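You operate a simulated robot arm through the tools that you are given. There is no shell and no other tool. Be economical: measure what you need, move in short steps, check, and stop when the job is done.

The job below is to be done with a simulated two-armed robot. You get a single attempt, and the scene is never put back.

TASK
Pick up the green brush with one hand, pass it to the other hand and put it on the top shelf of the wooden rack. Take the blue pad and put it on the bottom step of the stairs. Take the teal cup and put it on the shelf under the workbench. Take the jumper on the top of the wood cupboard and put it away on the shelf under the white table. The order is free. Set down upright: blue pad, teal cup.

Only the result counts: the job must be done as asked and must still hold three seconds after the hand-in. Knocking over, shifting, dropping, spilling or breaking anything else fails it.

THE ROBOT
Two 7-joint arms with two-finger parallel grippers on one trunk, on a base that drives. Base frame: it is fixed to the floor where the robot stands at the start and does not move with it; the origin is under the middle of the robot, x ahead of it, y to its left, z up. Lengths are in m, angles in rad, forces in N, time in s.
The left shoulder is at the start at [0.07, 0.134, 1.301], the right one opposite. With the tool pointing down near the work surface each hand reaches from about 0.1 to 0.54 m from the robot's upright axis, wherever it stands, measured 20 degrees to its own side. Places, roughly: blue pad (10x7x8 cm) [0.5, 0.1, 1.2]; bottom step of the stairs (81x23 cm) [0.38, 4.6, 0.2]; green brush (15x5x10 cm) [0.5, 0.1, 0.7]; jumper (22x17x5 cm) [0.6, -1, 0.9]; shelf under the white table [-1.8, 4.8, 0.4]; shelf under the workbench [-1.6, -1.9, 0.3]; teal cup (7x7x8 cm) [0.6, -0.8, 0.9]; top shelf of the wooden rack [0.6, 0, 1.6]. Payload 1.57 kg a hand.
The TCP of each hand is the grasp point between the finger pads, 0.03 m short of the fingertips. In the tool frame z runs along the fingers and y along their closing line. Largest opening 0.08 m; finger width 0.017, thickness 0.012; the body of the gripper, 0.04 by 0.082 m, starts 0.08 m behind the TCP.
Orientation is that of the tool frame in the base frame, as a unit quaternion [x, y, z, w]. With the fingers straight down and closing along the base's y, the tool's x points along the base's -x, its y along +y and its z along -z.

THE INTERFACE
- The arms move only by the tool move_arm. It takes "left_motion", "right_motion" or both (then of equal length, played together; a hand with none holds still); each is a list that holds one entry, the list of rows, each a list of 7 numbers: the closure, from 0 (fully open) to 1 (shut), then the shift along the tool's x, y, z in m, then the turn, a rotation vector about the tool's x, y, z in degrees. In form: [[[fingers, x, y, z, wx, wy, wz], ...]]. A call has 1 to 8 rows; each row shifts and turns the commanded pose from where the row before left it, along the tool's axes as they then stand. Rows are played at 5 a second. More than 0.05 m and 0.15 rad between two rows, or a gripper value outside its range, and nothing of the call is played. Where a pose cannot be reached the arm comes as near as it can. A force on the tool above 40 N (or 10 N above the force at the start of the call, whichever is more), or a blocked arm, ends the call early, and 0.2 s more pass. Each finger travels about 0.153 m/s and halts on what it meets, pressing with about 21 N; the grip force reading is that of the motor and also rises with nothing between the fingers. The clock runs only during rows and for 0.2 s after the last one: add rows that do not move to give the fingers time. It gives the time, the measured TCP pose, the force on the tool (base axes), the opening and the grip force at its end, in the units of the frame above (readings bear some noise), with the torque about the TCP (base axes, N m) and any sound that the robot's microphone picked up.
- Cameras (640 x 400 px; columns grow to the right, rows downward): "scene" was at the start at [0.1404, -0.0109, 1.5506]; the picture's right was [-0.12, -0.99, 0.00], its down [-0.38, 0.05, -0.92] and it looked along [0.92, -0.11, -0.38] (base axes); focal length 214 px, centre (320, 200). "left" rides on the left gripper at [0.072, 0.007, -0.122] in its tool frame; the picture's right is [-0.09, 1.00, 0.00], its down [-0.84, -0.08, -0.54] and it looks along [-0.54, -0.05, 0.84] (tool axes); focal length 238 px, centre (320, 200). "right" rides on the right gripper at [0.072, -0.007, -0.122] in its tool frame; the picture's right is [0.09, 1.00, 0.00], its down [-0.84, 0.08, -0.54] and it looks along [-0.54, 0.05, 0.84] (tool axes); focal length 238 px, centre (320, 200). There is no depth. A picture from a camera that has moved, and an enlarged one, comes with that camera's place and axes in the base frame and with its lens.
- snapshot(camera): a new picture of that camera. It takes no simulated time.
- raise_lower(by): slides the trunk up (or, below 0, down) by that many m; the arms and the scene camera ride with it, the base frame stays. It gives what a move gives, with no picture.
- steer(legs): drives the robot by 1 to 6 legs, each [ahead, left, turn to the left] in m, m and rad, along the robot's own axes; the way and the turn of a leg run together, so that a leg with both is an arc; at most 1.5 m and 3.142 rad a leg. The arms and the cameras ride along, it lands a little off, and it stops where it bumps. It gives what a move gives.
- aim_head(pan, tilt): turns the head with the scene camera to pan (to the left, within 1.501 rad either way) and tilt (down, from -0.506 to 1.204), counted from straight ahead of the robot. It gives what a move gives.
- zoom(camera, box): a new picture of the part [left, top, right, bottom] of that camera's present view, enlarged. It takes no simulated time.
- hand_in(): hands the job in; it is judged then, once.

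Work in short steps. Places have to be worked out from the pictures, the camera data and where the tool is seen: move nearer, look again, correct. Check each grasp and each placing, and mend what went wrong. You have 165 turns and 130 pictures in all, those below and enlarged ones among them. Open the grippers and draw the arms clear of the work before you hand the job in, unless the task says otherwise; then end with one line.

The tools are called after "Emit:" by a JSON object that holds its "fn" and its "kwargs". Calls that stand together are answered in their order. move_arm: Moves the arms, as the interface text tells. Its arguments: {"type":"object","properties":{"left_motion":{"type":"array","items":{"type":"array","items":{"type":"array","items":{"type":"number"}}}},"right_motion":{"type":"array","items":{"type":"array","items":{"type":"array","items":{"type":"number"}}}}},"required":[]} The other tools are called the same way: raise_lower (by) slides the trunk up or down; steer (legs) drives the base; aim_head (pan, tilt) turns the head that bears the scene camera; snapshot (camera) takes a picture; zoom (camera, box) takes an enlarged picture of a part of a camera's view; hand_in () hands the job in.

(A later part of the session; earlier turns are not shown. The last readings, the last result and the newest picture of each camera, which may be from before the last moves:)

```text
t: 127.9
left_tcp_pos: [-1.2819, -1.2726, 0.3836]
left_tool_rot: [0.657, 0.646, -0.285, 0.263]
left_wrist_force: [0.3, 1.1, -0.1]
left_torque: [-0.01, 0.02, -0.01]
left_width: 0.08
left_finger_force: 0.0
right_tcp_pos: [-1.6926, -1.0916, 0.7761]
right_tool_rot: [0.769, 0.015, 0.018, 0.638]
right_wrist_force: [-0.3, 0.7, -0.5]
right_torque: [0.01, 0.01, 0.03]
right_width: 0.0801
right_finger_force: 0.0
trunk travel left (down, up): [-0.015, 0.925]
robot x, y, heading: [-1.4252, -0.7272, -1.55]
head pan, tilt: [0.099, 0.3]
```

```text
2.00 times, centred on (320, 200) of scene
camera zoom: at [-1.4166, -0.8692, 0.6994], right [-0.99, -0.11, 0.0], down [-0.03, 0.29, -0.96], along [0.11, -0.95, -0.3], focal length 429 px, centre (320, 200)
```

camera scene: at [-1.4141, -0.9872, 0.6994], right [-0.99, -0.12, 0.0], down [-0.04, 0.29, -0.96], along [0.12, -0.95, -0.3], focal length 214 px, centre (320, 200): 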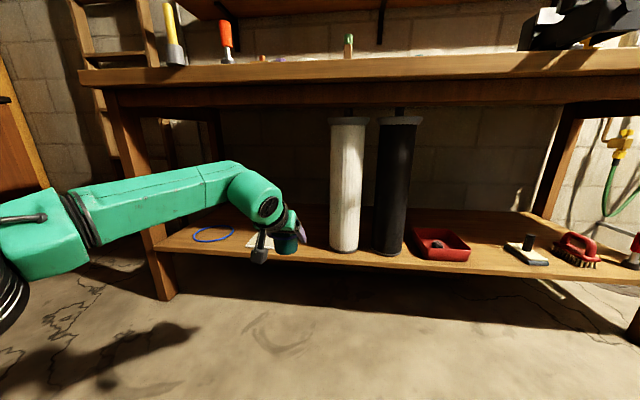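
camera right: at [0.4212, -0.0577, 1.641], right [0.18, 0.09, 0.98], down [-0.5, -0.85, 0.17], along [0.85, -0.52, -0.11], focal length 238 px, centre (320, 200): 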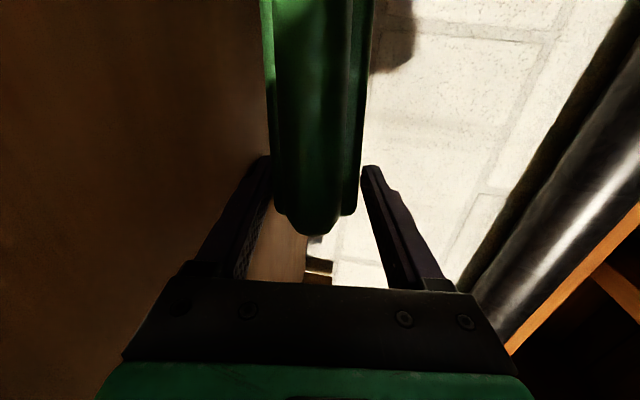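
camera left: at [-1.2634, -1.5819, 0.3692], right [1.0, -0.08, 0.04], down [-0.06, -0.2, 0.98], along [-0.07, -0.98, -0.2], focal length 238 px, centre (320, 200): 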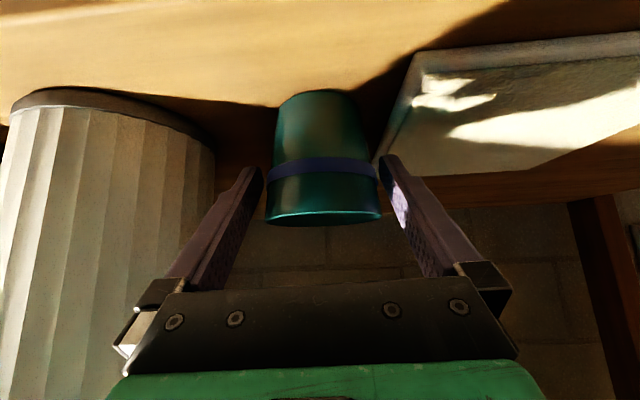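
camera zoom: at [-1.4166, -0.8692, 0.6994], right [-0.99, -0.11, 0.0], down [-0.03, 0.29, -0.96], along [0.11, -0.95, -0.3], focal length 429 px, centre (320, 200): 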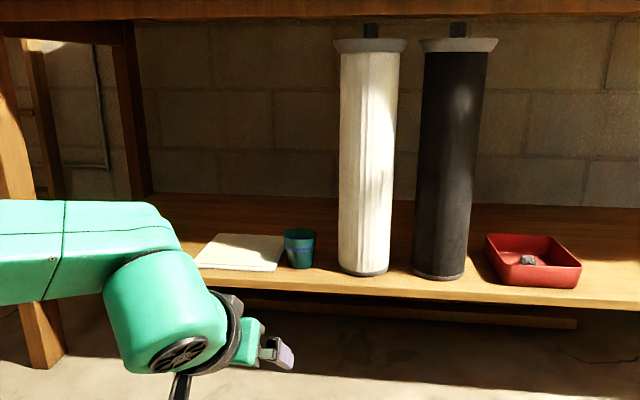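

The cup stands upright on the shelf, everything else in place. Now the jumper: I return to face the cupboard at y≈−1.18 and raise the trunk.

Emit:
{"fn": "steer", "kwargs": {"legs": [[0, 0.8, 0], [0, 0, 1.55], [0, -0.45, 0]]}}

Emit:
{"fn": "raise_lower", "kwargs": {"by": 0.4}}

Emit:
{"fn": "raise_lower", "kwargs": {"by": 0.16}}

Emit:
{"fn": "aim_head", "kwargs": {"pan": 0.1, "tilt": 0.5}}

Emit:
{"fn": "snapshot", "kwargs": {"camera": "scene"}}

```text
t: 138.4
left_tcp_pos: [-0.0698, -1.0255, 0.3845]
left_tool_rot: [0.014, 0.921, -0.019, 0.388]
left_wrist_force: [0.2, 0.7, 0.4]
left_torque: [0.03, -0.01, -0.01]
left_width: 0.0802
left_finger_force: 0.0
right_tcp_pos: [-0.2554, -1.4331, 0.7756]
right_tool_rot: [0.537, 0.551, 0.462, 0.442]
right_wrist_force: [-0.5, 0.2, -0.2]
right_torque: [0.04, -0.02, 0.0]
right_width: 0.0801
right_finger_force: 0.1
trunk travel left (down, up): [-0.015, 0.925]
robot x, y, heading: [-0.6189, -1.1665, 0.002]
head pan, tilt: [0.099, 0.3]
```

```text
t: 142.2
left_tcp_pos: [-0.0695, -1.0256, 0.7833]
left_tool_rot: [0.013, 0.921, -0.018, 0.388]
left_wrist_force: [0.0, -0.3, 0.0]
left_torque: [0.03, -0.03, -0.01]
left_width: 0.0799
left_finger_force: 0.1
right_tcp_pos: [-0.2546, -1.4351, 1.1766]
right_tool_rot: [0.537, 0.551, 0.462, 0.441]
right_wrist_force: [0.9, -0.1, 0.5]
right_torque: [0.0, 0.02, 0.02]
right_width: 0.0803
right_finger_force: 0.1
trunk travel left (down, up): [-0.415, 0.525]
robot x, y, heading: [-0.6166, -1.1621, 0.004]
head pan, tilt: [0.099, 0.3]
```

```text
t: 144.0
left_tcp_pos: [-0.0691, -1.0256, 0.9434]
left_tool_rot: [0.014, 0.921, -0.018, 0.388]
left_wrist_force: [-0.7, -0.1, 0.3]
left_torque: [-0.02, 0.04, 0.02]
left_width: 0.0801
left_finger_force: 0.0
right_tcp_pos: [-0.2543, -1.4343, 1.3368]
right_tool_rot: [0.536, 0.552, 0.462, 0.442]
right_wrist_force: [-0.2, 0.1, -1.0]
right_torque: [-0.03, 0.01, 0.02]
right_width: 0.0803
right_finger_force: 0.0
trunk travel left (down, up): [-0.575, 0.365]
robot x, y, heading: [-0.616, -1.1597, 0.003]
head pan, tilt: [0.099, 0.3]
```

```text
t: 144.8
left_tcp_pos: [-0.0689, -1.0255, 0.9442]
left_tool_rot: [0.014, 0.921, -0.018, 0.388]
left_wrist_force: [-0.1, 0.2, -0.5]
left_torque: [0.03, -0.02, -0.03]
left_width: 0.08
left_finger_force: 0.1
right_tcp_pos: [-0.2531, -1.4348, 1.3359]
right_tool_rot: [0.537, 0.551, 0.461, 0.442]
right_wrist_force: [0.2, 0.4, -0.3]
right_torque: [-0.01, 0.03, -0.02]
right_width: 0.08
right_finger_force: 0.1
trunk travel left (down, up): [-0.575, 0.365]
robot x, y, heading: [-0.6152, -1.1621, 0.003]
head pan, tilt: [0.099, 0.499]
```

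```text
47 pictures are left
camera scene: at [-0.4778, -1.1533, 1.241], right [0.1, -0.99, 0.0], down [-0.48, -0.05, -0.88], along [0.87, 0.09, -0.48], focal length 214 px, centre (320, 200)
```

scene: 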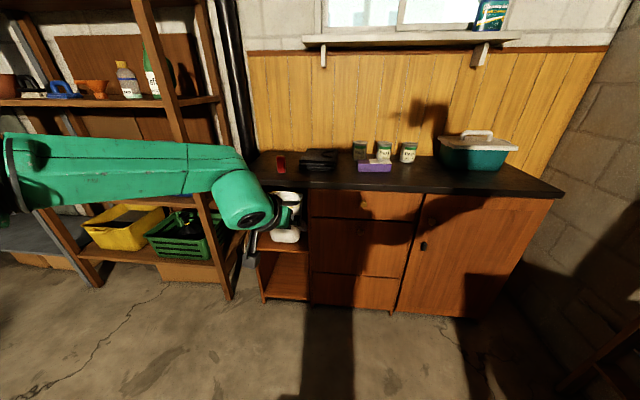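

To pull the jumper from behind I need a steeper hand and more reach: trunk +0.1, align the left shoulder with the jumper, and drive close.

Emit:
{"fn": "raise_lower", "kwargs": {"by": 0.12}}

Emit:
{"fn": "steer", "kwargs": {"legs": [[0, -0.04, 0], [0.64, 0, 0]]}}

Emit:
{"fn": "move_arm", "kwargs": {"left_motion": [[[0, -0.02, 0, 0.02, 0, 0, 0], [0, -0.021, 0, 0.021, 0, 6, 0], [0, -0.023, 0, 0.018, 0, 6, 0], [0, -0.025, 0, 0.015, 0, 6, 0], [0, -0.02, 0, 0.01, 0, 4, 0], [0, 0, 0, 0, 0, 0, 0]]]}}

Emit:
{"fn": "snapshot", "kwargs": {"camera": "left"}}

Emit:
{"fn": "snapshot", "kwargs": {"camera": "scene"}}

```text
t: 146.3
left_tcp_pos: [-0.07, -1.0247, 1.0628]
left_tool_rot: [0.013, 0.921, -0.018, 0.388]
left_wrist_force: [-0.5, -1.0, 0.9]
left_torque: [-0.02, -0.05, -0.03]
left_width: 0.0801
left_finger_force: 0.2
right_tcp_pos: [-0.2556, -1.4344, 1.4556]
right_tool_rot: [0.537, 0.551, 0.461, 0.442]
right_wrist_force: [0.3, -1.1, 0.2]
right_torque: [-0.01, 0.03, -0.02]
right_width: 0.08
right_finger_force: 0.1
trunk travel left (down, up): [-0.695, 0.245]
robot x, y, heading: [-0.6206, -1.1655, 0.003]
head pan, tilt: [0.099, 0.499]
```

```text
t: 150.3
left_tcp_pos: [0.5734, -1.0676, 1.0642]
left_tool_rot: [0.017, 0.921, -0.02, 0.388]
left_wrist_force: [-0.5, 0.5, -0.1]
left_torque: [0.01, 0.02, 0.0]
left_width: 0.0798
left_finger_force: 0.1
right_tcp_pos: [0.3849, -1.4761, 1.4574]
right_tool_rot: [0.537, 0.55, 0.461, 0.444]
right_wrist_force: [-0.2, -0.2, -0.7]
right_torque: [0.0, -0.01, -0.03]
right_width: 0.0799
right_finger_force: 0.0
trunk travel left (down, up): [-0.695, 0.245]
robot x, y, heading: [0.0233, -1.202, 0.002]
head pan, tilt: [0.099, 0.499]
```

```text
t: 151.7
left_tcp_pos: [0.6383, -1.0298, 1.0553]
left_tool_rot: [0.02, 0.978, -0.016, 0.205]
left_wrist_force: [1.0, 0.2, -0.2]
left_torque: [-0.03, 0.01, -0.02]
left_width: 0.0799
left_finger_force: 0.1
left hand out of reach, approached as far as the arm can: row 3, 4, 5
right_tcp_pos: [0.3853, -1.4753, 1.457]
right_tool_rot: [0.538, 0.55, 0.46, 0.444]
right_wrist_force: [-0.8, -1.2, 0.0]
right_torque: [0.01, 0.04, 0.01]
right_width: 0.0799
right_finger_force: 0.0
trunk travel left (down, up): [-0.695, 0.245]
robot x, y, heading: [0.0239, -1.202, -0.002]
head pan, tilt: [0.099, 0.499]
```

```text
46 pictures are left
camera left: at [0.5232, -1.0187, 1.1384], right [0.13, 0.99, 0.01], down [0.55, -0.08, 0.83], along [0.83, -0.1, -0.55], focal length 238 px, centre (320, 200)
```

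left: 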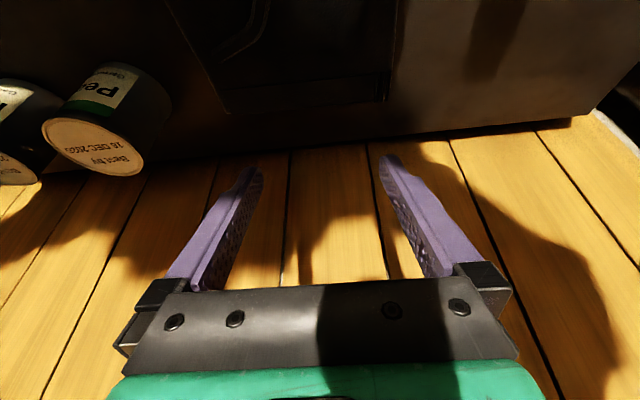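

```text
45 pictures are left
camera scene: at [0.1649, -1.1934, 1.3609], right [0.1, -1.0, 0.0], down [-0.48, -0.05, -0.88], along [0.87, 0.09, -0.48], focal length 214 px, centre (320, 200)
```

scene: 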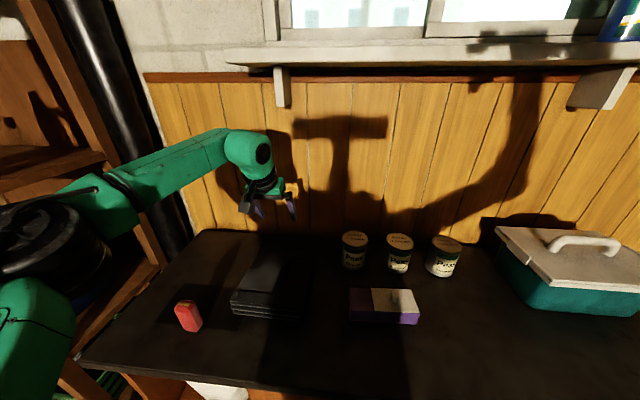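

The rear edge is at x≈0.677. I need TCP x≈0.695, so I creep 0.055 m closer with the base.

Emit:
{"fn": "steer", "kwargs": {"legs": [[0.055, 0, 0]]}}

Emit:
{"fn": "move_arm", "kwargs": {"left_motion": [[[0, 0, -0.008, 0.03, 0, 0, 0], [0, 0.01, -0.008, 0.03, 0, 0, 0], [0, 0.013, 0, 0.03, 0, 0, 0], [0, 0, 0, 0, 0, 0, 0]]]}}

Emit:
{"fn": "snapshot", "kwargs": {"camera": "left"}}

```text
t: 152.7
left_tcp_pos: [0.6888, -1.0317, 1.0593]
left_tool_rot: [0.021, 0.978, -0.017, 0.208]
left_wrist_force: [-0.4, 0.5, -0.1]
left_torque: [-0.02, 0.01, -0.01]
left_width: 0.0802
left_finger_force: 0.1
right_tcp_pos: [0.4347, -1.4757, 1.4581]
right_tool_rot: [0.537, 0.548, 0.463, 0.445]
right_wrist_force: [-0.7, 0.3, 0.1]
right_torque: [0.01, -0.01, -0.01]
right_width: 0.0801
right_finger_force: 0.0
trunk travel left (down, up): [-0.695, 0.245]
robot x, y, heading: [0.0829, -1.2012, 0.004]
head pan, tilt: [0.099, 0.499]
```

```text
t: 153.7
left_tcp_pos: [0.6895, -1.0404, 0.9633]
left_tool_rot: [0.02, 0.978, -0.017, 0.206]
left_wrist_force: [-0.5, 0.2, 0.6]
left_torque: [0.03, 0.05, -0.01]
left_width: 0.0799
left_finger_force: 0.1
left hand out of reach, approached as far as the arm can: row 1, 2, 3
right_tcp_pos: [0.4406, -1.4752, 1.4569]
right_tool_rot: [0.537, 0.549, 0.462, 0.444]
right_wrist_force: [0.0, 0.2, 0.4]
right_torque: [0.02, -0.02, 0.03]
right_width: 0.0801
right_finger_force: 0.1
trunk travel left (down, up): [-0.695, 0.245]
robot x, y, heading: [0.081, -1.2042, -0.005]
head pan, tilt: [0.099, 0.499]
```

```text
44 pictures are left
camera left: at [0.5736, -1.0273, 1.0464], right [0.13, 0.99, 0.01], down [0.54, -0.08, 0.84], along [0.83, -0.1, -0.55], focal length 238 px, centre (320, 200)
```

left: 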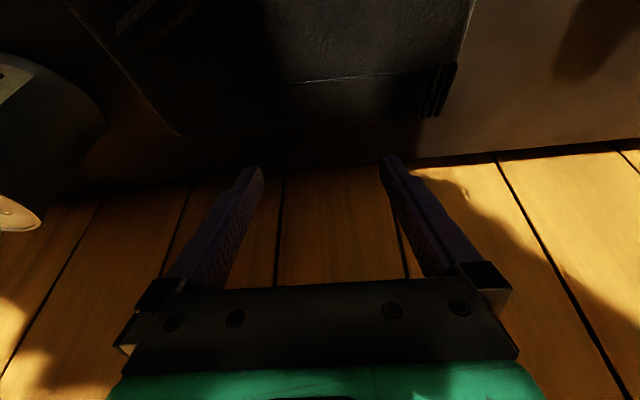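

The fingertips are just behind the rear edge (x≈0.679). I lower the trunk 0.05 m to bring them down behind the jumper.

Emit:
{"fn": "raise_lower", "kwargs": {"by": -0.05}}

Emit:
{"fn": "zoom", "kwargs": {"camera": "left", "box": [160, 50, 480, 250]}}

```text
t: 154.6
left_tcp_pos: [0.6905, -1.0394, 0.915]
left_tool_rot: [0.02, 0.978, -0.017, 0.206]
left_wrist_force: [2.9, -0.6, 3.7]
left_torque: [-0.17, 0.08, 0.14]
left_width: 0.0801
left_finger_force: 0.1
right_tcp_pos: [0.4413, -1.4764, 1.4066]
right_tool_rot: [0.538, 0.549, 0.461, 0.443]
right_wrist_force: [-0.1, -0.7, -0.4]
right_torque: [-0.02, 0.02, 0.0]
right_width: 0.08
right_finger_force: 0.1
trunk travel left (down, up): [-0.645, 0.295]
robot x, y, heading: [0.0803, -1.2025, -0.001]
head pan, tilt: [0.099, 0.499]
```

```text
2.00 times, centred on (320, 150) of left
camera zoom: at [0.5746, -1.0276, 0.9966], right [0.13, 0.99, 0.01], down [0.54, -0.08, 0.84], along [0.83, -0.1, -0.55], focal length 477 px, centre (320, 300)
```

zoom: 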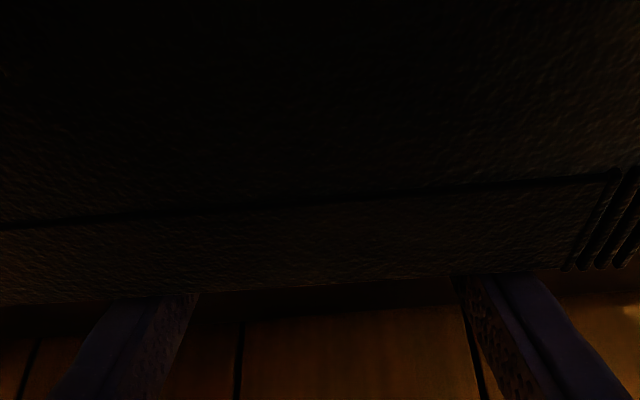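

Fingertips are hooked behind the jumper with light contact. I pull it back by driving back 0.1 m and check.

Emit:
{"fn": "steer", "kwargs": {"legs": [[-0.1, 0, 0]]}}

Emit:
{"fn": "snapshot", "kwargs": {"camera": "scene"}}

```text
t: 155.8
left_tcp_pos: [0.59, -1.04, 0.9137]
left_tool_rot: [0.021, 0.978, -0.017, 0.205]
left_wrist_force: [-0.2, 0.1, -0.4]
left_torque: [0.0, 0.02, 0.01]
left_width: 0.0802
left_finger_force: 0.1
right_tcp_pos: [0.3394, -1.4765, 1.4049]
right_tool_rot: [0.539, 0.549, 0.46, 0.444]
right_wrist_force: [-0.6, -0.4, 0.0]
right_torque: [0.04, 0.01, -0.01]
right_width: 0.08
right_finger_force: 0.1
trunk travel left (down, up): [-0.645, 0.295]
robot x, y, heading: [-0.0208, -1.2019, -0.007]
head pan, tilt: [0.099, 0.499]
```

```text
42 pictures are left
camera scene: at [0.1192, -1.1932, 1.3109], right [0.1, -1.0, 0.0], down [-0.48, -0.05, -0.88], along [0.87, 0.08, -0.48], focal length 214 px, centre (320, 200)
```

scene: 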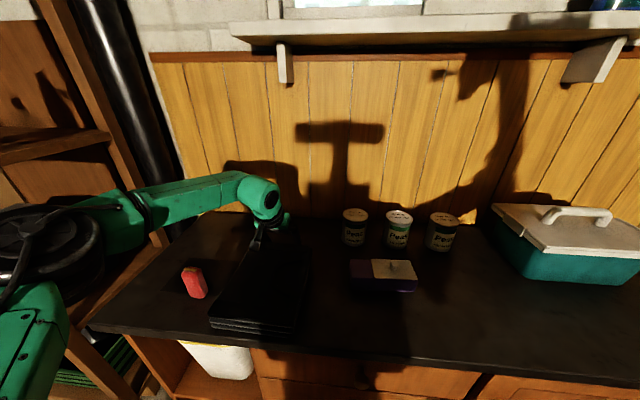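

It slides straight and is clear of the red object. I pull a further 0.09 m.

Emit:
{"fn": "steer", "kwargs": {"legs": [[-0.09, 0, 0]]}}

Emit:
{"fn": "snapshot", "kwargs": {"camera": "scene"}}

```text
t: 156.9
left_tcp_pos: [0.4982, -1.0416, 0.9144]
left_tool_rot: [0.022, 0.978, -0.017, 0.206]
left_wrist_force: [0.0, 1.3, 0.9]
left_torque: [-0.01, -0.01, 0.01]
left_width: 0.0802
left_finger_force: 0.1
right_tcp_pos: [0.2473, -1.4754, 1.407]
right_tool_rot: [0.539, 0.548, 0.46, 0.445]
right_wrist_force: [-0.6, -1.0, 0.1]
right_torque: [0.01, 0.01, -0.02]
right_width: 0.0801
right_finger_force: 0.1
trunk travel left (down, up): [-0.645, 0.295]
robot x, y, heading: [-0.1109, -1.2007, -0.008]
head pan, tilt: [0.099, 0.499]
```

```text
41 pictures are left
camera scene: at [0.0277, -1.1932, 1.3109], right [0.09, -1.0, 0.0], down [-0.48, -0.04, -0.88], along [0.87, 0.08, -0.48], focal length 214 px, centre (320, 200)
```

scene: 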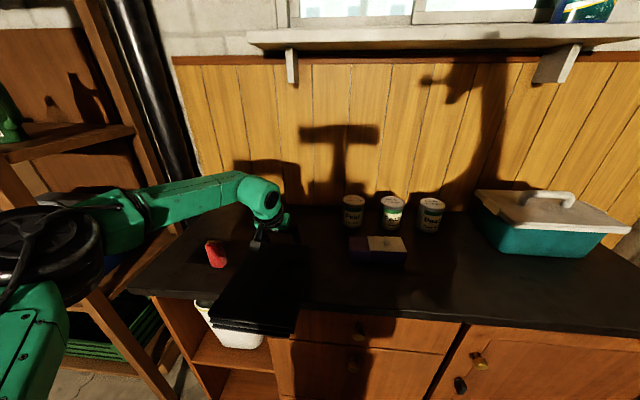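

The jumper now overhangs the edge by ~6 cm. I lift the left hand off (trunk up), back away, and shift left so the right hand can pinch the overhang from the front.

Emit:
{"fn": "raise_lower", "kwargs": {"by": 0.12}}

Emit:
{"fn": "steer", "kwargs": {"legs": [[-0.25, 0, 0], [0, 0.3, 0]]}}

Emit:
{"fn": "move_arm", "kwargs": {"left_motion": [[[0, 0.03, 0.01, -0.02, 0, 0, 0], [0, 0.03, 0.01, -0.02, 0, -5, 0], [0, 0.03, 0.01, -0.02, 0, -5, 0], [0, 0.02, 0.01, -0.02, 0, -5, 0], [0, 0, 0, 0, 0, 0, 0]]], "right_motion": [[[0, 0, -0.045, 0.008, 0, 0, 0], [0, 0, -0.045, 0.008, 0, 0, 0], [0, 0, -0.045, 0.008, 0, 0, 0], [0, 0, -0.045, 0.008, 0, 0, 0], [0, 0, 0, 0, 0, 0, 0]]]}}

Emit:
{"fn": "snapshot", "kwargs": {"camera": "scene"}}

```text
t: 158.4
left_tcp_pos: [0.499, -1.0405, 1.0323]
left_tool_rot: [0.021, 0.978, -0.016, 0.206]
left_wrist_force: [0.8, -0.1, 0.8]
left_torque: [0.01, 0.01, -0.02]
left_width: 0.08
left_finger_force: 0.1
right_tcp_pos: [0.2492, -1.4758, 1.5278]
right_tool_rot: [0.539, 0.548, 0.46, 0.445]
right_wrist_force: [-0.2, 0.4, 0.7]
right_torque: [0.02, 0.02, -0.02]
right_width: 0.0802
right_finger_force: 0.0
trunk travel left (down, up): [-0.765, 0.175]
robot x, y, heading: [-0.1123, -1.2007, -0.001]
head pan, tilt: [0.099, 0.499]
```

```text
t: 161.8
left_tcp_pos: [0.2475, -0.7495, 1.0344]
left_tool_rot: [0.022, 0.978, -0.015, 0.206]
left_wrist_force: [-0.1, -0.2, -0.5]
left_torque: [0.0, -0.01, 0.01]
left_width: 0.0801
left_finger_force: 0.1
right_tcp_pos: [-0.0041, -1.1857, 1.5268]
right_tool_rot: [0.539, 0.548, 0.461, 0.444]
right_wrist_force: [0.2, -0.7, -0.8]
right_torque: [0.01, 0.01, 0.02]
right_width: 0.0801
right_finger_force: 0.1
trunk travel left (down, up): [-0.765, 0.175]
robot x, y, heading: [-0.3618, -0.9086, -0.007]
head pan, tilt: [0.099, 0.499]
```

```text
t: 163.0
left_tcp_pos: [0.1172, -0.7016, 1.0515]
left_tool_rot: [0.019, 0.943, -0.019, 0.332]
left_wrist_force: [0.2, 0.1, -0.5]
left_torque: [-0.02, 0.03, 0.04]
left_width: 0.08
left_finger_force: 0.1
right_tcp_pos: [-0.0013, -1.1812, 1.3433]
right_tool_rot: [0.539, 0.55, 0.46, 0.443]
right_wrist_force: [-0.2, 0.6, -0.7]
right_torque: [0.03, -0.05, 0.02]
right_width: 0.0797
right_finger_force: 0.1
trunk travel left (down, up): [-0.765, 0.175]
robot x, y, heading: [-0.3646, -0.9018, -0.005]
head pan, tilt: [0.099, 0.499]
```

```text
40 pictures are left
camera scene: at [-0.2209, -0.9006, 1.4307], right [0.09, -1.0, 0.0], down [-0.48, -0.04, -0.88], along [0.87, 0.08, -0.48], focal length 214 px, centre (320, 200)
```

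scene: 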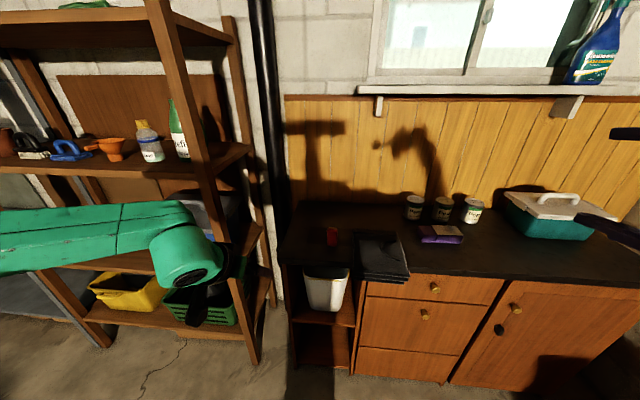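

Jumper's front edge: x≈0.28, centre y≈−1.066, z 0.865–0.915. I level the right hand, shift it 0.115 m in y, and lower the trunk 0.4 m.

Emit:
{"fn": "move_arm", "kwargs": {"right_motion": [[[0, 0.04, 0, 0, -8, 0, 0], [0, 0.04, 0, 0, -2.5, 0, 0], [0, 0.035, 0, 0, 0, 0, 0], [0, 0, 0, 0, 0, 0, 0]]]}}

Emit:
{"fn": "raise_lower", "kwargs": {"by": -0.4}}

Emit:
{"fn": "snapshot", "kwargs": {"camera": "right"}}

Emit:
{"fn": "snapshot", "kwargs": {"camera": "scene"}}

```text
t: 164.0
left_tcp_pos: [0.1146, -0.7034, 1.0542]
left_tool_rot: [0.019, 0.943, -0.019, 0.332]
left_wrist_force: [-0.4, 0.7, 0.2]
left_torque: [0.03, 0.02, 0.0]
left_width: 0.0802
left_finger_force: 0.1
right_tcp_pos: [-0.0053, -1.0699, 1.3457]
right_tool_rot: [0.497, 0.504, 0.508, 0.491]
right_wrist_force: [0.9, -0.6, -0.4]
right_torque: [0.01, 0.0, 0.0]
right_width: 0.08
right_finger_force: 0.0
right hand out of reach, approached as far as the arm can: row 2
trunk travel left (down, up): [-0.765, 0.175]
robot x, y, heading: [-0.3653, -0.9075, -0.002]
head pan, tilt: [0.099, 0.499]
```

```text
t: 167.8
left_tcp_pos: [0.1137, -0.7024, 0.6539]
left_tool_rot: [0.02, 0.943, -0.02, 0.332]
left_wrist_force: [-0.4, -0.2, 0.7]
left_torque: [-0.02, -0.02, 0.0]
left_width: 0.0801
left_finger_force: 0.0
right_tcp_pos: [-0.0058, -1.0686, 0.9467]
right_tool_rot: [0.497, 0.503, 0.508, 0.491]
right_wrist_force: [-0.5, 0.4, 1.0]
right_torque: [0.01, 0.01, 0.0]
right_width: 0.0799
right_finger_force: 0.1
trunk travel left (down, up): [-0.365, 0.575]
robot x, y, heading: [-0.3618, -0.9073, -0.001]
head pan, tilt: [0.099, 0.499]
```

```text
39 pictures are left
camera right: at [-0.1301, -0.9982, 0.9403], right [0.0, 0.08, 1.0], down [-0.52, -0.85, 0.07], along [0.85, -0.52, 0.04], focal length 238 px, centre (320, 200)
```

right: 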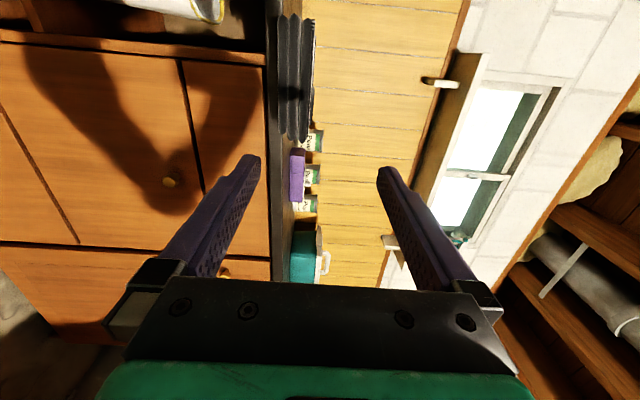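

```text
38 pictures are left
camera scene: at [-0.2237, -0.9, 1.031], right [0.09, -1.0, 0.0], down [-0.48, -0.05, -0.88], along [0.87, 0.08, -0.48], focal length 214 px, centre (320, 200)
```

scene: 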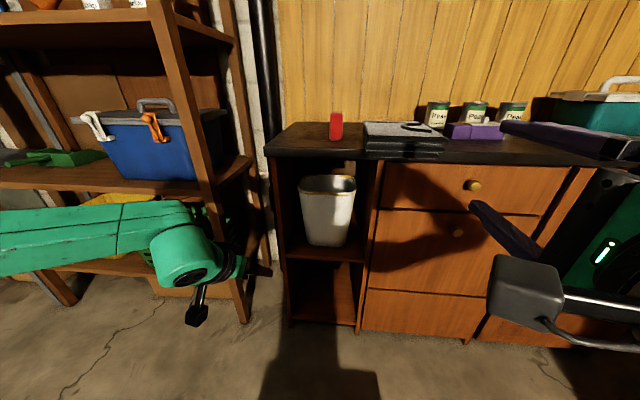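

I enlarge the overhang to measure it.

Emit:
{"fn": "zoom", "kwargs": {"camera": "scene", "box": [340, 100, 480, 190]}}

```text
4.44 times, centred on (410, 145) of scene
camera zoom: at [-0.2237, -0.9, 1.031], right [0.09, -1.0, 0.0], down [-0.48, -0.05, -0.88], along [0.87, 0.08, -0.48], focal length 953 px, centre (-80, 444)
```

zoom: 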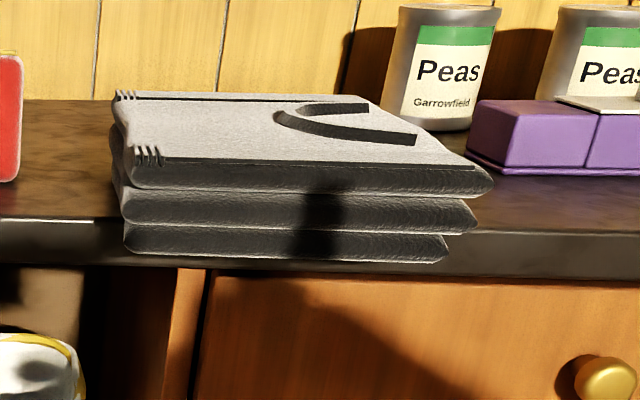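

Counter edge x≈0.363, jumper front x≈0.298, thickness z 0.87–0.92, centre y≈−1.053. I lower 0.05, shift +0.012 in y and drive in 0.32 m.

Emit:
{"fn": "raise_lower", "kwargs": {"by": -0.05}}

Emit:
{"fn": "move_arm", "kwargs": {"right_motion": [[[0, 0.012, 0, 0, 0, 0, 0], [0, 0, 0, 0, 0, 0, 0]]]}}

Emit:
{"fn": "steer", "kwargs": {"legs": [[0.25, 0, 0]]}}

Emit:
{"fn": "snapshot", "kwargs": {"camera": "right"}}

```text
t: 168.8
left_tcp_pos: [0.115, -0.7014, 0.6037]
left_tool_rot: [0.019, 0.943, -0.019, 0.331]
left_wrist_force: [0.0, 0.3, 0.1]
left_torque: [0.01, -0.02, 0.0]
left_width: 0.0801
left_finger_force: 0.1
right_tcp_pos: [-0.0073, -1.0678, 0.8958]
right_tool_rot: [0.496, 0.503, 0.508, 0.492]
right_wrist_force: [-0.4, -0.4, -1.2]
right_torque: [0.0, 0.02, -0.02]
right_width: 0.0801
right_finger_force: 0.0
trunk travel left (down, up): [-0.315, 0.625]
robot x, y, heading: [-0.3629, -0.9074, -0.005]
head pan, tilt: [0.099, 0.499]
```

```text
t: 169.3
left_tcp_pos: [0.1145, -0.7002, 0.6029]
left_tool_rot: [0.02, 0.943, -0.02, 0.332]
left_wrist_force: [-0.2, -0.2, -0.7]
left_torque: [0.04, -0.02, 0.01]
left_width: 0.0801
left_finger_force: 0.0
right_tcp_pos: [-0.0077, -1.0559, 0.8968]
right_tool_rot: [0.496, 0.504, 0.508, 0.491]
right_wrist_force: [0.1, 0.9, 0.8]
right_torque: [0.03, 0.01, -0.03]
right_width: 0.0799
right_finger_force: 0.2
trunk travel left (down, up): [-0.315, 0.625]
robot x, y, heading: [-0.3644, -0.9059, -0.006]
head pan, tilt: [0.099, 0.499]
```

```text
t: 171.2
left_tcp_pos: [0.3692, -0.7028, 0.6013]
left_tool_rot: [0.019, 0.943, -0.02, 0.332]
left_wrist_force: [-0.4, -0.2, 0.2]
left_torque: [-0.01, -0.02, 0.03]
left_width: 0.08
left_finger_force: 0.1
right_tcp_pos: [0.2486, -1.0565, 0.897]
right_tool_rot: [0.495, 0.505, 0.508, 0.491]
right_wrist_force: [0.9, 0.1, -0.1]
right_torque: [-0.01, 0.03, 0.0]
right_width: 0.08
right_finger_force: 0.1
trunk travel left (down, up): [-0.315, 0.625]
robot x, y, heading: [-0.1108, -0.9086, -0.007]
head pan, tilt: [0.099, 0.499]
```

```text
36 pictures are left
camera right: at [0.1246, -0.9871, 0.8905], right [0.0, 0.08, 1.0], down [-0.52, -0.85, 0.07], along [0.85, -0.52, 0.04], focal length 238 px, centre (320, 200)
```

right: 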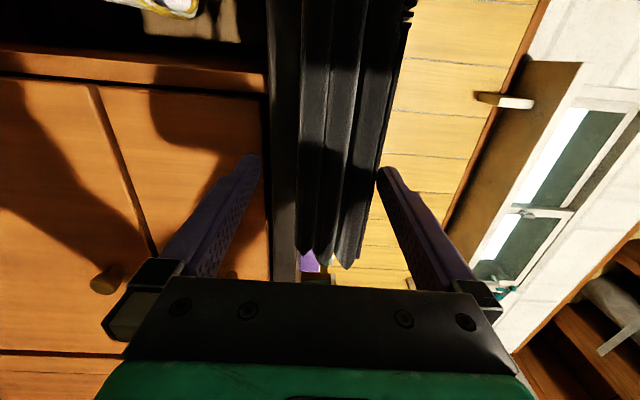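

The left hand is near the cupboard's side, so I draw it back first; the jumper's mid-height is ~0.91, so I raise the trunk 0.012 m.

Emit:
{"fn": "move_arm", "kwargs": {"left_motion": [[[0, 0.03, 0.01, -0.025, 0, 0, 0], [0, 0.03, 0.01, -0.025, 0, 0, 0], [0, 0.03, 0.01, -0.025, 0, 0, 0], [0, 0, 0, 0, 0, 0, 0]]]}}

Emit:
{"fn": "raise_lower", "kwargs": {"by": 0.012}}

Emit:
{"fn": "steer", "kwargs": {"legs": [[0.05, 0, 0]]}}

Emit:
{"fn": "snapshot", "kwargs": {"camera": "right"}}

```text
t: 172.2
left_tcp_pos: [0.254, -0.6667, 0.6066]
left_tool_rot: [0.019, 0.943, -0.02, 0.332]
left_wrist_force: [-0.7, 0.3, -0.6]
left_torque: [-0.03, 0.01, 0.02]
left_width: 0.0802
left_finger_force: 0.1
right_tcp_pos: [0.2483, -1.0576, 0.8973]
right_tool_rot: [0.495, 0.504, 0.509, 0.492]
right_wrist_force: [0.7, 0.0, 0.3]
right_torque: [0.01, 0.01, 0.01]
right_width: 0.0799
right_finger_force: 0.1
trunk travel left (down, up): [-0.315, 0.625]
robot x, y, heading: [-0.106, -0.9082, -0.005]
head pan, tilt: [0.099, 0.499]
```

```text
t: 172.8
left_tcp_pos: [0.2553, -0.6655, 0.6188]
left_tool_rot: [0.018, 0.943, -0.019, 0.332]
left_wrist_force: [0.5, 0.0, 0.5]
left_torque: [0.01, 0.05, 0.02]
left_width: 0.0801
left_finger_force: 0.1
right_tcp_pos: [0.2484, -1.056, 0.9092]
right_tool_rot: [0.495, 0.505, 0.509, 0.491]
right_wrist_force: [0.3, -1.2, -0.3]
right_torque: [-0.01, 0.01, 0.0]
right_width: 0.08
right_finger_force: 0.0
trunk travel left (down, up): [-0.327, 0.613]
robot x, y, heading: [-0.1044, -0.9108, -0.009]
head pan, tilt: [0.099, 0.499]
```

```text
t: 173.7
left_tcp_pos: [0.3041, -0.6661, 0.619]
left_tool_rot: [0.019, 0.943, -0.019, 0.331]
left_wrist_force: [0.3, -0.1, 0.4]
left_torque: [0.02, -0.01, 0.01]
left_width: 0.08
left_finger_force: 0.0
right_tcp_pos: [0.2964, -1.0574, 0.9087]
right_tool_rot: [0.496, 0.505, 0.508, 0.491]
right_wrist_force: [0.4, -0.1, 0.2]
right_torque: [-0.02, -0.03, 0.01]
right_width: 0.0798
right_finger_force: 0.0
trunk travel left (down, up): [-0.327, 0.613]
robot x, y, heading: [-0.0609, -0.9101, -0.004]
head pan, tilt: [0.099, 0.499]
```

```text
35 pictures are left
camera right: at [0.174, -0.9874, 0.9025], right [0.0, 0.08, 1.0], down [-0.52, -0.85, 0.07], along [0.85, -0.52, 0.04], focal length 238 px, centre (320, 200)
```

right: 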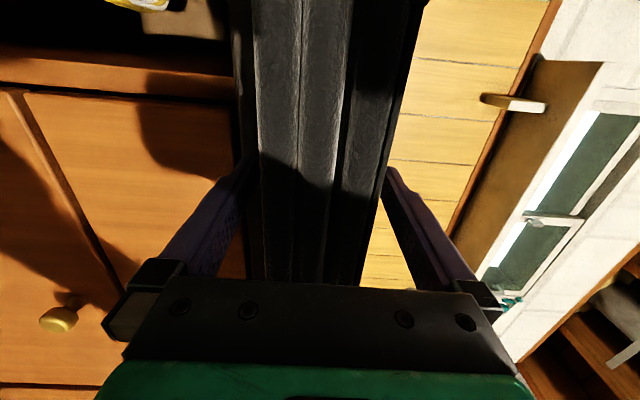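

Jumper lies between the open fingers. I advance 0.022 m more and close.

Emit:
{"fn": "steer", "kwargs": {"legs": [[0.022, 0, 0]]}}

Emit:
{"fn": "move_arm", "kwargs": {"right_motion": [[[0.3, 0, 0, 0, 0, 0, 0], [0.7, 0, 0, 0, 0, 0, 0], [1, 0, 0, 0, 0, 0, 0], [1, 0, 0, 0, 0, 0, 0], [1, 0, 0, 0, 0, 0, 0]]]}}

Emit:
{"fn": "snapshot", "kwargs": {"camera": "right"}}

```text
t: 174.6
left_tcp_pos: [0.3171, -0.6671, 0.6195]
left_tool_rot: [0.021, 0.943, -0.02, 0.332]
left_wrist_force: [-0.2, -0.2, 0.4]
left_torque: [0.01, 0.03, 0.01]
left_width: 0.0798
left_finger_force: 0.1
right_tcp_pos: [0.3063, -1.0566, 0.9097]
right_tool_rot: [0.496, 0.503, 0.509, 0.492]
right_wrist_force: [-14.7, -1.4, 2.0]
right_torque: [-0.11, 0.58, -0.16]
right_width: 0.0788
right_finger_force: 0.1
trunk travel left (down, up): [-0.327, 0.613]
robot x, y, heading: [-0.045, -0.9055, -0.004]
head pan, tilt: [0.099, 0.499]
stopped in leg 1: the force on the tool passed its limit (the readings are from after the stop); the commanded pose is now the measured one
```

```text
t: 175.1
left_tcp_pos: [0.3168, -0.6677, 0.6213]
left_tool_rot: [0.021, 0.943, -0.02, 0.332]
left_wrist_force: [0.1, 0.2, -1.2]
left_torque: [-0.01, -0.04, -0.02]
left_width: 0.0799
left_finger_force: 0.1
right_tcp_pos: [0.3074, -1.0566, 0.9051]
right_tool_rot: [0.5, 0.505, 0.506, 0.488]
right_wrist_force: [-8.5, -4.3, 5.1]
right_torque: [-0.17, -1.16, -0.27]
right_width: 0.0503
right_finger_force: 15.3
trunk travel left (down, up): [-0.327, 0.613]
robot x, y, heading: [-0.0439, -0.9102, -0.012]
head pan, tilt: [0.099, 0.499]
stopped in row 2 (right hand): the force on the tool passed its limit (the readings are from after the stop); the commanded pose is now the measured one
```

```text
34 pictures are left
camera right: at [0.1832, -0.9871, 0.9005], right [0.01, 0.08, 1.0], down [-0.52, -0.85, 0.07], along [0.85, -0.52, 0.04], focal length 238 px, centre (320, 200)
```

right: 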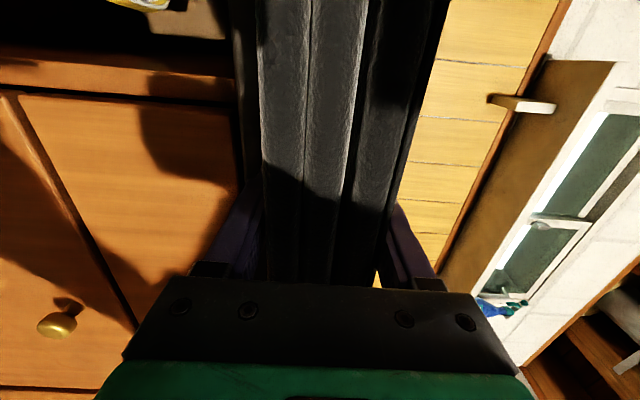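

Gripping at 0.050 m width (tip touched the counter edge). I back the hand 5 mm? No – first finish closing with full force.

Emit:
{"fn": "move_arm", "kwargs": {"right_motion": [[[1, 0, 0, 0, 0, 0, 0], [1, 0, 0, 0, 0, 0, 0], [1, 0, 0, 0, 0, 0, 0]]]}}

Emit:
{"fn": "raise_lower", "kwargs": {"by": 0.06}}

Emit:
{"fn": "snapshot", "kwargs": {"camera": "scene"}}

```text
t: 175.9
left_tcp_pos: [0.3168, -0.6671, 0.619]
left_tool_rot: [0.021, 0.942, -0.02, 0.333]
left_wrist_force: [-0.6, 1.2, 0.1]
left_torque: [0.02, -0.02, 0.03]
left_width: 0.0799
left_finger_force: 0.2
right_tcp_pos: [0.3081, -1.0556, 0.9061]
right_tool_rot: [0.5, 0.506, 0.505, 0.489]
right_wrist_force: [-4.9, -5.1, 13.3]
right_torque: [-0.26, -2.19, -0.37]
right_width: 0.0505
right_finger_force: 21.2
trunk travel left (down, up): [-0.327, 0.613]
robot x, y, heading: [-0.0468, -0.9072, -0.004]
head pan, tilt: [0.099, 0.499]
```

```text
t: 176.9
left_tcp_pos: [0.3187, -0.6679, 0.6796]
left_tool_rot: [0.019, 0.943, -0.018, 0.332]
left_wrist_force: [0.7, 0.4, -0.3]
left_torque: [-0.03, 0.01, 0.0]
left_width: 0.0801
left_finger_force: 0.1
right_tcp_pos: [0.3108, -1.0563, 0.9618]
right_tool_rot: [0.501, 0.508, 0.505, 0.486]
right_wrist_force: [0.4, 0.5, -2.7]
right_torque: [-0.09, 0.17, -0.03]
right_width: 0.0499
right_finger_force: 20.8
trunk travel left (down, up): [-0.387, 0.553]
robot x, y, heading: [-0.045, -0.9087, -0.012]
head pan, tilt: [0.099, 0.499]
```

```text
33 pictures are left
camera scene: at [0.0952, -0.9013, 1.0529], right [0.09, -1.0, 0.0], down [-0.48, -0.04, -0.88], along [0.87, 0.08, -0.48], focal length 214 px, centre (320, 200)
```

scene: 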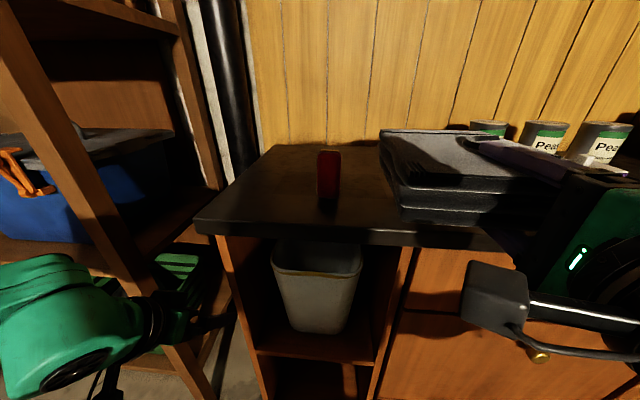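

Jumper lifted and firmly held (0.050 m, ~2.7 N). I raise it a bit more and back away, then turn north and look down the aisle.

Emit:
{"fn": "raise_lower", "kwargs": {"by": 0.08}}

Emit:
{"fn": "steer", "kwargs": {"legs": [[-0.42, 0, 0], [0, 0, 1.571]]}}

Emit:
{"fn": "aim_head", "kwargs": {"pan": 0, "tilt": 0.3}}

Emit:
{"fn": "snapshot", "kwargs": {"camera": "scene"}}

```text
t: 178.1
left_tcp_pos: [0.3193, -0.667, 0.7589]
left_tool_rot: [0.019, 0.943, -0.019, 0.331]
left_wrist_force: [0.8, 0.0, -0.1]
left_torque: [0.0, 0.0, -0.06]
left_width: 0.0799
left_finger_force: 0.0
right_tcp_pos: [0.3099, -1.0565, 1.0419]
right_tool_rot: [0.502, 0.508, 0.504, 0.486]
right_wrist_force: [1.1, 0.0, -3.8]
right_torque: [0.0, 0.2, 0.0]
right_width: 0.0499
right_finger_force: 20.8
trunk travel left (down, up): [-0.467, 0.473]
robot x, y, heading: [-0.0475, -0.9116, -0.007]
head pan, tilt: [0.099, 0.499]
```

```text
t: 184.5
left_tcp_pos: [-0.715, -0.5529, 0.7585]
left_tool_rot: [-0.661, 0.674, 0.223, 0.245]
left_wrist_force: [-0.1, 0.0, 0.0]
left_torque: [0.0, -0.02, 0.02]
left_width: 0.0801
left_finger_force: 0.1
right_tcp_pos: [-0.3255, -0.5527, 1.0416]
right_tool_rot: [-0.012, 0.714, 0.7, -0.019]
right_wrist_force: [-0.3, -0.1, -3.5]
right_torque: [-0.17, -0.04, 0.02]
right_width: 0.0499
right_finger_force: 21.2
trunk travel left (down, up): [-0.467, 0.473]
robot x, y, heading: [-0.4635, -0.9083, 1.586]
head pan, tilt: [0.099, 0.499]
```

```text
t: 185.2
left_tcp_pos: [-0.7141, -0.552, 0.7583]
left_tool_rot: [-0.66, 0.674, 0.223, 0.245]
left_wrist_force: [-0.6, 0.2, 1.1]
left_torque: [-0.02, 0.01, 0.02]
left_width: 0.0798
left_finger_force: 0.1
right_tcp_pos: [-0.3262, -0.5519, 1.0414]
right_tool_rot: [-0.012, 0.714, 0.7, -0.02]
right_wrist_force: [0.5, 0.4, -3.4]
right_torque: [-0.19, -0.01, -0.03]
right_width: 0.0498
right_finger_force: 21.2
trunk travel left (down, up): [-0.467, 0.473]
robot x, y, heading: [-0.4631, -0.9047, 1.583]
head pan, tilt: [0.0, 0.3]
```

```text
32 pictures are left
camera scene: at [-0.4679, -0.7656, 1.1513], right [1.0, 0.02, 0.0], down [0.0, -0.3, -0.95], along [-0.02, 0.95, -0.3], focal length 214 px, centre (320, 200)
```

scene: 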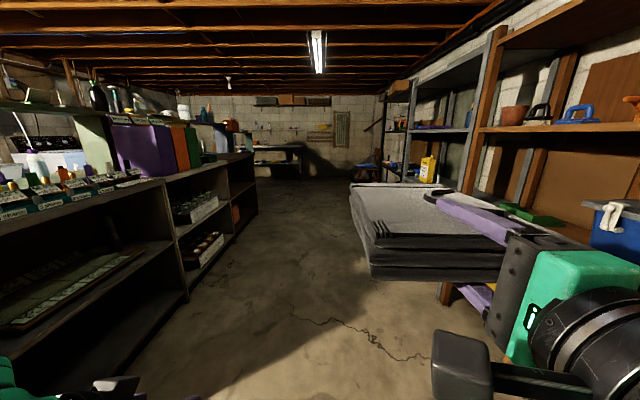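

The aisle is wide and clear. I drive 2.6 m north and look again.

Emit:
{"fn": "steer", "kwargs": {"legs": [[1.3, 0, 0], [1.3, 0, -0.012]]}}

Emit:
{"fn": "snapshot", "kwargs": {"camera": "scene"}}

```text
t: 197.8
left_tcp_pos: [-0.7694, 2.0199, 0.7583]
left_tool_rot: [-0.66, 0.674, 0.223, 0.246]
left_wrist_force: [-0.3, -0.1, -0.5]
left_torque: [0.01, -0.01, -0.01]
left_width: 0.08
left_finger_force: 0.0
right_tcp_pos: [-0.3792, 2.0207, 1.0429]
right_tool_rot: [-0.012, 0.713, 0.7, -0.021]
right_wrist_force: [-0.1, 0.3, -3.1]
right_torque: [-0.19, -0.05, 0.01]
right_width: 0.05
right_finger_force: 20.8
trunk travel left (down, up): [-0.467, 0.473]
robot x, y, heading: [-0.5139, 1.6633, 1.586]
head pan, tilt: [0.0, 0.3]
```

```text
31 pictures are left
camera scene: at [-0.5215, 1.8075, 1.1513], right [1.0, 0.02, 0.0], down [0.0, -0.3, -0.96], along [-0.02, 0.95, -0.3], focal length 214 px, centre (320, 200)
```

scene: 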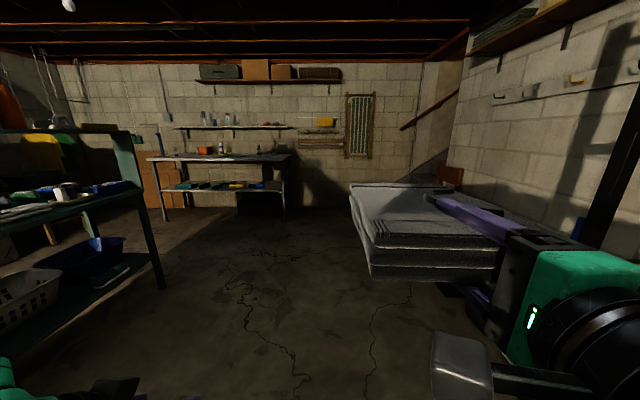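

The white table is ahead-left: front y≈4.55, x −2.7…−1.1, with a stocked shelf. I drive to about (−1.4, 3.5) and look at its shelf.

Emit:
{"fn": "steer", "kwargs": {"legs": [[1.0, 0, 0], [0.85, 0, -0.015], [0, 0.9, 0]]}}

Emit:
{"fn": "raise_lower", "kwargs": {"by": -0.35}}

Emit:
{"fn": "aim_head", "kwargs": {"pan": 0.15, "tilt": 0.3}}

Emit:
{"fn": "snapshot", "kwargs": {"camera": "scene"}}

```text
t: 211.4
left_tcp_pos: [-1.6892, 3.8444, 0.7583]
left_tool_rot: [-0.661, 0.673, 0.224, 0.245]
left_wrist_force: [0.7, 0.1, 0.4]
left_torque: [-0.04, 0.03, 0.03]
left_width: 0.0801
left_finger_force: 0.1
right_tcp_pos: [-1.3004, 3.8461, 1.0417]
right_tool_rot: [-0.014, 0.713, 0.7, -0.021]
right_wrist_force: [-0.7, -0.5, -2.9]
right_torque: [-0.21, -0.04, 0.05]
right_width: 0.0499
right_finger_force: 21.1
trunk travel left (down, up): [-0.467, 0.473]
robot x, y, heading: [-1.4353, 3.4895, 1.589]
head pan, tilt: [0.0, 0.3]
```

```text
t: 214.8
left_tcp_pos: [-1.6881, 3.8447, 0.4084]
left_tool_rot: [-0.662, 0.672, 0.223, 0.245]
left_wrist_force: [0.0, -0.1, -0.3]
left_torque: [-0.01, 0.01, 0.0]
left_width: 0.0802
left_finger_force: 0.1
right_tcp_pos: [-1.2985, 3.847, 0.6919]
right_tool_rot: [-0.013, 0.714, 0.7, -0.022]
right_wrist_force: [0.9, -0.3, -2.9]
right_torque: [-0.21, -0.07, 0.02]
right_width: 0.0501
right_finger_force: 21.0
trunk travel left (down, up): [-0.117, 0.823]
robot x, y, heading: [-1.434, 3.4886, 1.592]
head pan, tilt: [0.0, 0.3]
```

```text
t: 215.5
left_tcp_pos: [-1.6878, 3.8443, 0.4083]
left_tool_rot: [-0.662, 0.672, 0.224, 0.246]
left_wrist_force: [-0.6, -0.4, -0.3]
left_torque: [-0.03, 0.03, -0.02]
left_width: 0.0801
left_finger_force: 0.0
right_tcp_pos: [-1.2997, 3.8464, 0.6916]
right_tool_rot: [-0.014, 0.713, 0.7, -0.022]
right_wrist_force: [0.3, 0.0, -3.7]
right_torque: [-0.19, -0.02, -0.02]
right_width: 0.0497
right_finger_force: 21.7
trunk travel left (down, up): [-0.117, 0.823]
robot x, y, heading: [-1.4353, 3.489, 1.595]
head pan, tilt: [0.15, 0.3]
```

```text
30 pictures are left
camera scene: at [-1.4542, 3.631, 0.8013], right [0.99, 0.17, 0.0], down [0.05, -0.29, -0.96], along [-0.16, 0.94, -0.3], focal length 214 px, centre (320, 200)
```

scene: 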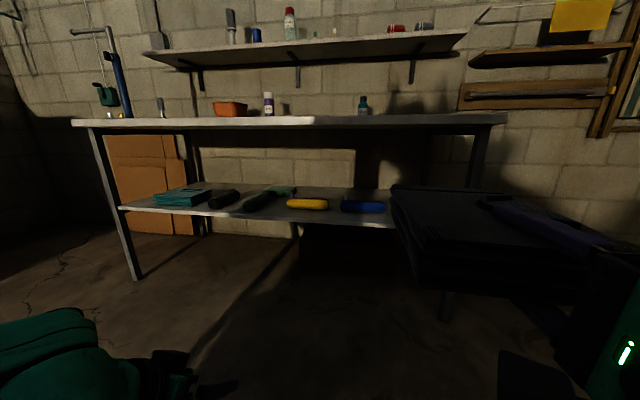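

Shelf z≈0.40; items occupy up to x≈−1.27, and its right end seems free but hidden by the jumper. I strafe right 0.45 m to see it.

Emit:
{"fn": "steer", "kwargs": {"legs": [[0, -0.45, -0.02]]}}

Emit:
{"fn": "zoom", "kwargs": {"camera": "scene", "box": [120, 80, 440, 280]}}

```text
t: 218.2
left_tcp_pos: [-1.2241, 3.8541, 0.4094]
left_tool_rot: [-0.656, 0.678, 0.221, 0.246]
left_wrist_force: [0.0, -0.1, 1.3]
left_torque: [0.02, 0.01, 0.01]
left_width: 0.0802
left_finger_force: 0.1
right_tcp_pos: [-0.8341, 3.8488, 0.6926]
right_tool_rot: [-0.009, 0.714, 0.7, -0.014]
right_wrist_force: [0.5, -0.3, -3.3]
right_torque: [-0.22, -0.05, 0.03]
right_width: 0.0499
right_finger_force: 20.4
trunk travel left (down, up): [-0.117, 0.823]
robot x, y, heading: [-0.9772, 3.4943, 1.577]
head pan, tilt: [0.15, 0.3]
```

```text
2.00 times, centred on (280, 180) of scene
camera zoom: at [-0.9939, 3.6371, 0.8013], right [0.99, 0.15, 0.0], down [0.05, -0.29, -0.96], along [-0.15, 0.94, -0.3], focal length 429 px, centre (400, 240)
```

zoom: 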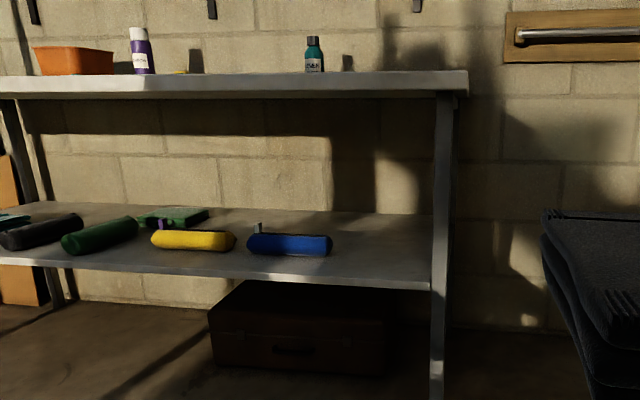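

The shelf is free between x≈−1.37 and −1.06. I'll set the jumper with its front overhanging a bit (so that the lower finger stays free), then push it in. Strafe to x≈−1.35, lower, and extend the right hand.

Emit:
{"fn": "steer", "kwargs": {"legs": [[0, 0.37, 0]]}}

Emit:
{"fn": "raise_lower", "kwargs": {"by": -0.11}}

Emit:
{"fn": "move_arm", "kwargs": {"right_motion": [[[1, 0, -0.03, 0.03, 0, 0, 0], [1, 0, -0.03, 0.03, 0, 0, 0], [1, 0, -0.02, 0.03, 0, 0, 0], [1, 0, 0, 0.03, 0, 0, 0], [1, 0, 0, 0.03, 0, 0, 0], [1, 0, 0, 0, 0, 0, 0]]]}}

Emit:
{"fn": "snapshot", "kwargs": {"camera": "scene"}}

```text
t: 220.6
left_tcp_pos: [-1.5944, 3.8528, 0.4094]
left_tool_rot: [-0.657, 0.677, 0.222, 0.246]
left_wrist_force: [-0.6, 0.9, 0.5]
left_torque: [0.02, -0.01, 0.04]
left_width: 0.0801
left_finger_force: 0.1
right_tcp_pos: [-1.2061, 3.8484, 0.6908]
right_tool_rot: [-0.01, 0.714, 0.7, -0.017]
right_wrist_force: [0.9, -0.1, -3.6]
right_torque: [-0.18, -0.05, 0.01]
right_width: 0.0501
right_finger_force: 21.6
trunk travel left (down, up): [-0.117, 0.823]
robot x, y, heading: [-1.3502, 3.4913, 1.575]
head pan, tilt: [0.15, 0.3]
```

```text
t: 222.0
left_tcp_pos: [-1.5947, 3.8516, 0.2986]
left_tool_rot: [-0.657, 0.677, 0.223, 0.246]
left_wrist_force: [0.3, -1.4, -0.1]
left_torque: [-0.01, -0.01, -0.02]
left_width: 0.0801
left_finger_force: 0.1
right_tcp_pos: [-1.2053, 3.8487, 0.5818]
right_tool_rot: [-0.009, 0.713, 0.7, -0.017]
right_wrist_force: [0.0, -0.6, -3.7]
right_torque: [-0.2, -0.01, 0.01]
right_width: 0.0499
right_finger_force: 21.2
trunk travel left (down, up): [-0.007, 0.933]
robot x, y, heading: [-1.3508, 3.489, 1.576]
head pan, tilt: [0.15, 0.3]
```

```text
t: 223.4
left_tcp_pos: [-1.594, 3.8522, 0.2988]
left_tool_rot: [-0.656, 0.677, 0.222, 0.247]
left_wrist_force: [-0.2, 0.3, 0.1]
left_torque: [-0.02, 0.01, -0.02]
left_width: 0.0802
left_finger_force: 0.1
right_tcp_pos: [-1.2121, 3.9644, 0.5371]
right_tool_rot: [-0.009, 0.714, 0.7, -0.018]
right_wrist_force: [0.6, 0.3, -3.0]
right_torque: [-0.23, -0.05, -0.02]
right_width: 0.0496
right_finger_force: 20.7
right hand out of reach, approached as far as the arm can: row 1, 2
trunk travel left (down, up): [-0.007, 0.933]
robot x, y, heading: [-1.3493, 3.492, 1.579]
head pan, tilt: [0.15, 0.3]
```

```text
28 pictures are left
camera scene: at [-1.3641, 3.6351, 0.6913], right [0.99, 0.16, 0.0], down [0.05, -0.29, -0.96], along [-0.15, 0.94, -0.3], focal length 214 px, centre (320, 200)
```

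scene: 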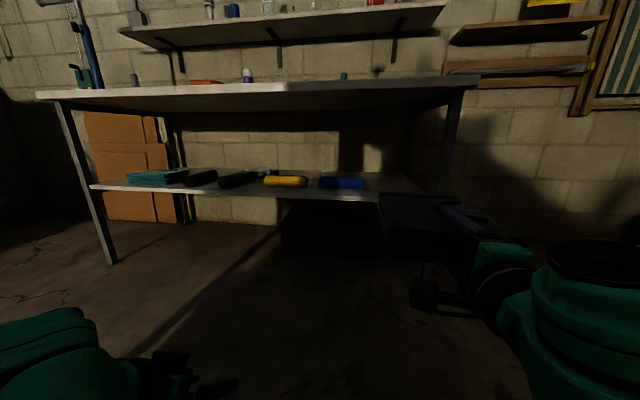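

Offset is now 0.47 m, z 0.537. I lower a further 0.10 m toward the shelf height.

Emit:
{"fn": "move_arm", "kwargs": {"right_motion": [[[1, 0, -0.03, 0.01, 0, 0, 0], [1, 0, -0.03, 0.01, 0, 0, 0], [1, 0, -0.03, 0.01, 0, 0, 0], [1, 0, 0, 0, 0, 0, 0]]]}}

Emit:
{"fn": "snapshot", "kwargs": {"camera": "right"}}

```text
t: 224.4
left_tcp_pos: [-1.595, 3.8522, 0.299]
left_tool_rot: [-0.658, 0.676, 0.223, 0.246]
left_wrist_force: [0.9, 0.2, 0.0]
left_torque: [0.02, -0.02, -0.02]
left_width: 0.0801
left_finger_force: 0.0
right_tcp_pos: [-1.2152, 3.9905, 0.4483]
right_tool_rot: [-0.009, 0.714, 0.7, -0.017]
right_wrist_force: [0.0, 0.1, -3.1]
right_torque: [-0.19, -0.02, 0.02]
right_width: 0.0499
right_finger_force: 20.9
trunk travel left (down, up): [-0.007, 0.933]
robot x, y, heading: [-1.3514, 3.4938, 1.578]
head pan, tilt: [0.15, 0.3]
```

```text
27 pictures are left
camera right: at [-1.2819, 3.8675, 0.4448], right [-0.08, 0.02, 1.0], down [0.86, -0.51, 0.08], along [0.51, 0.86, 0.03], focal length 238 px, centre (320, 200)
```

right: 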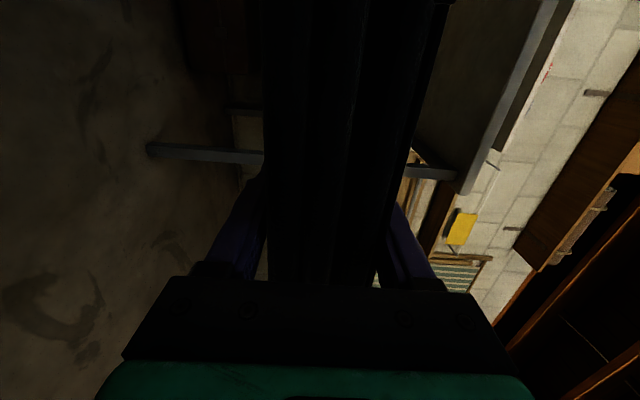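

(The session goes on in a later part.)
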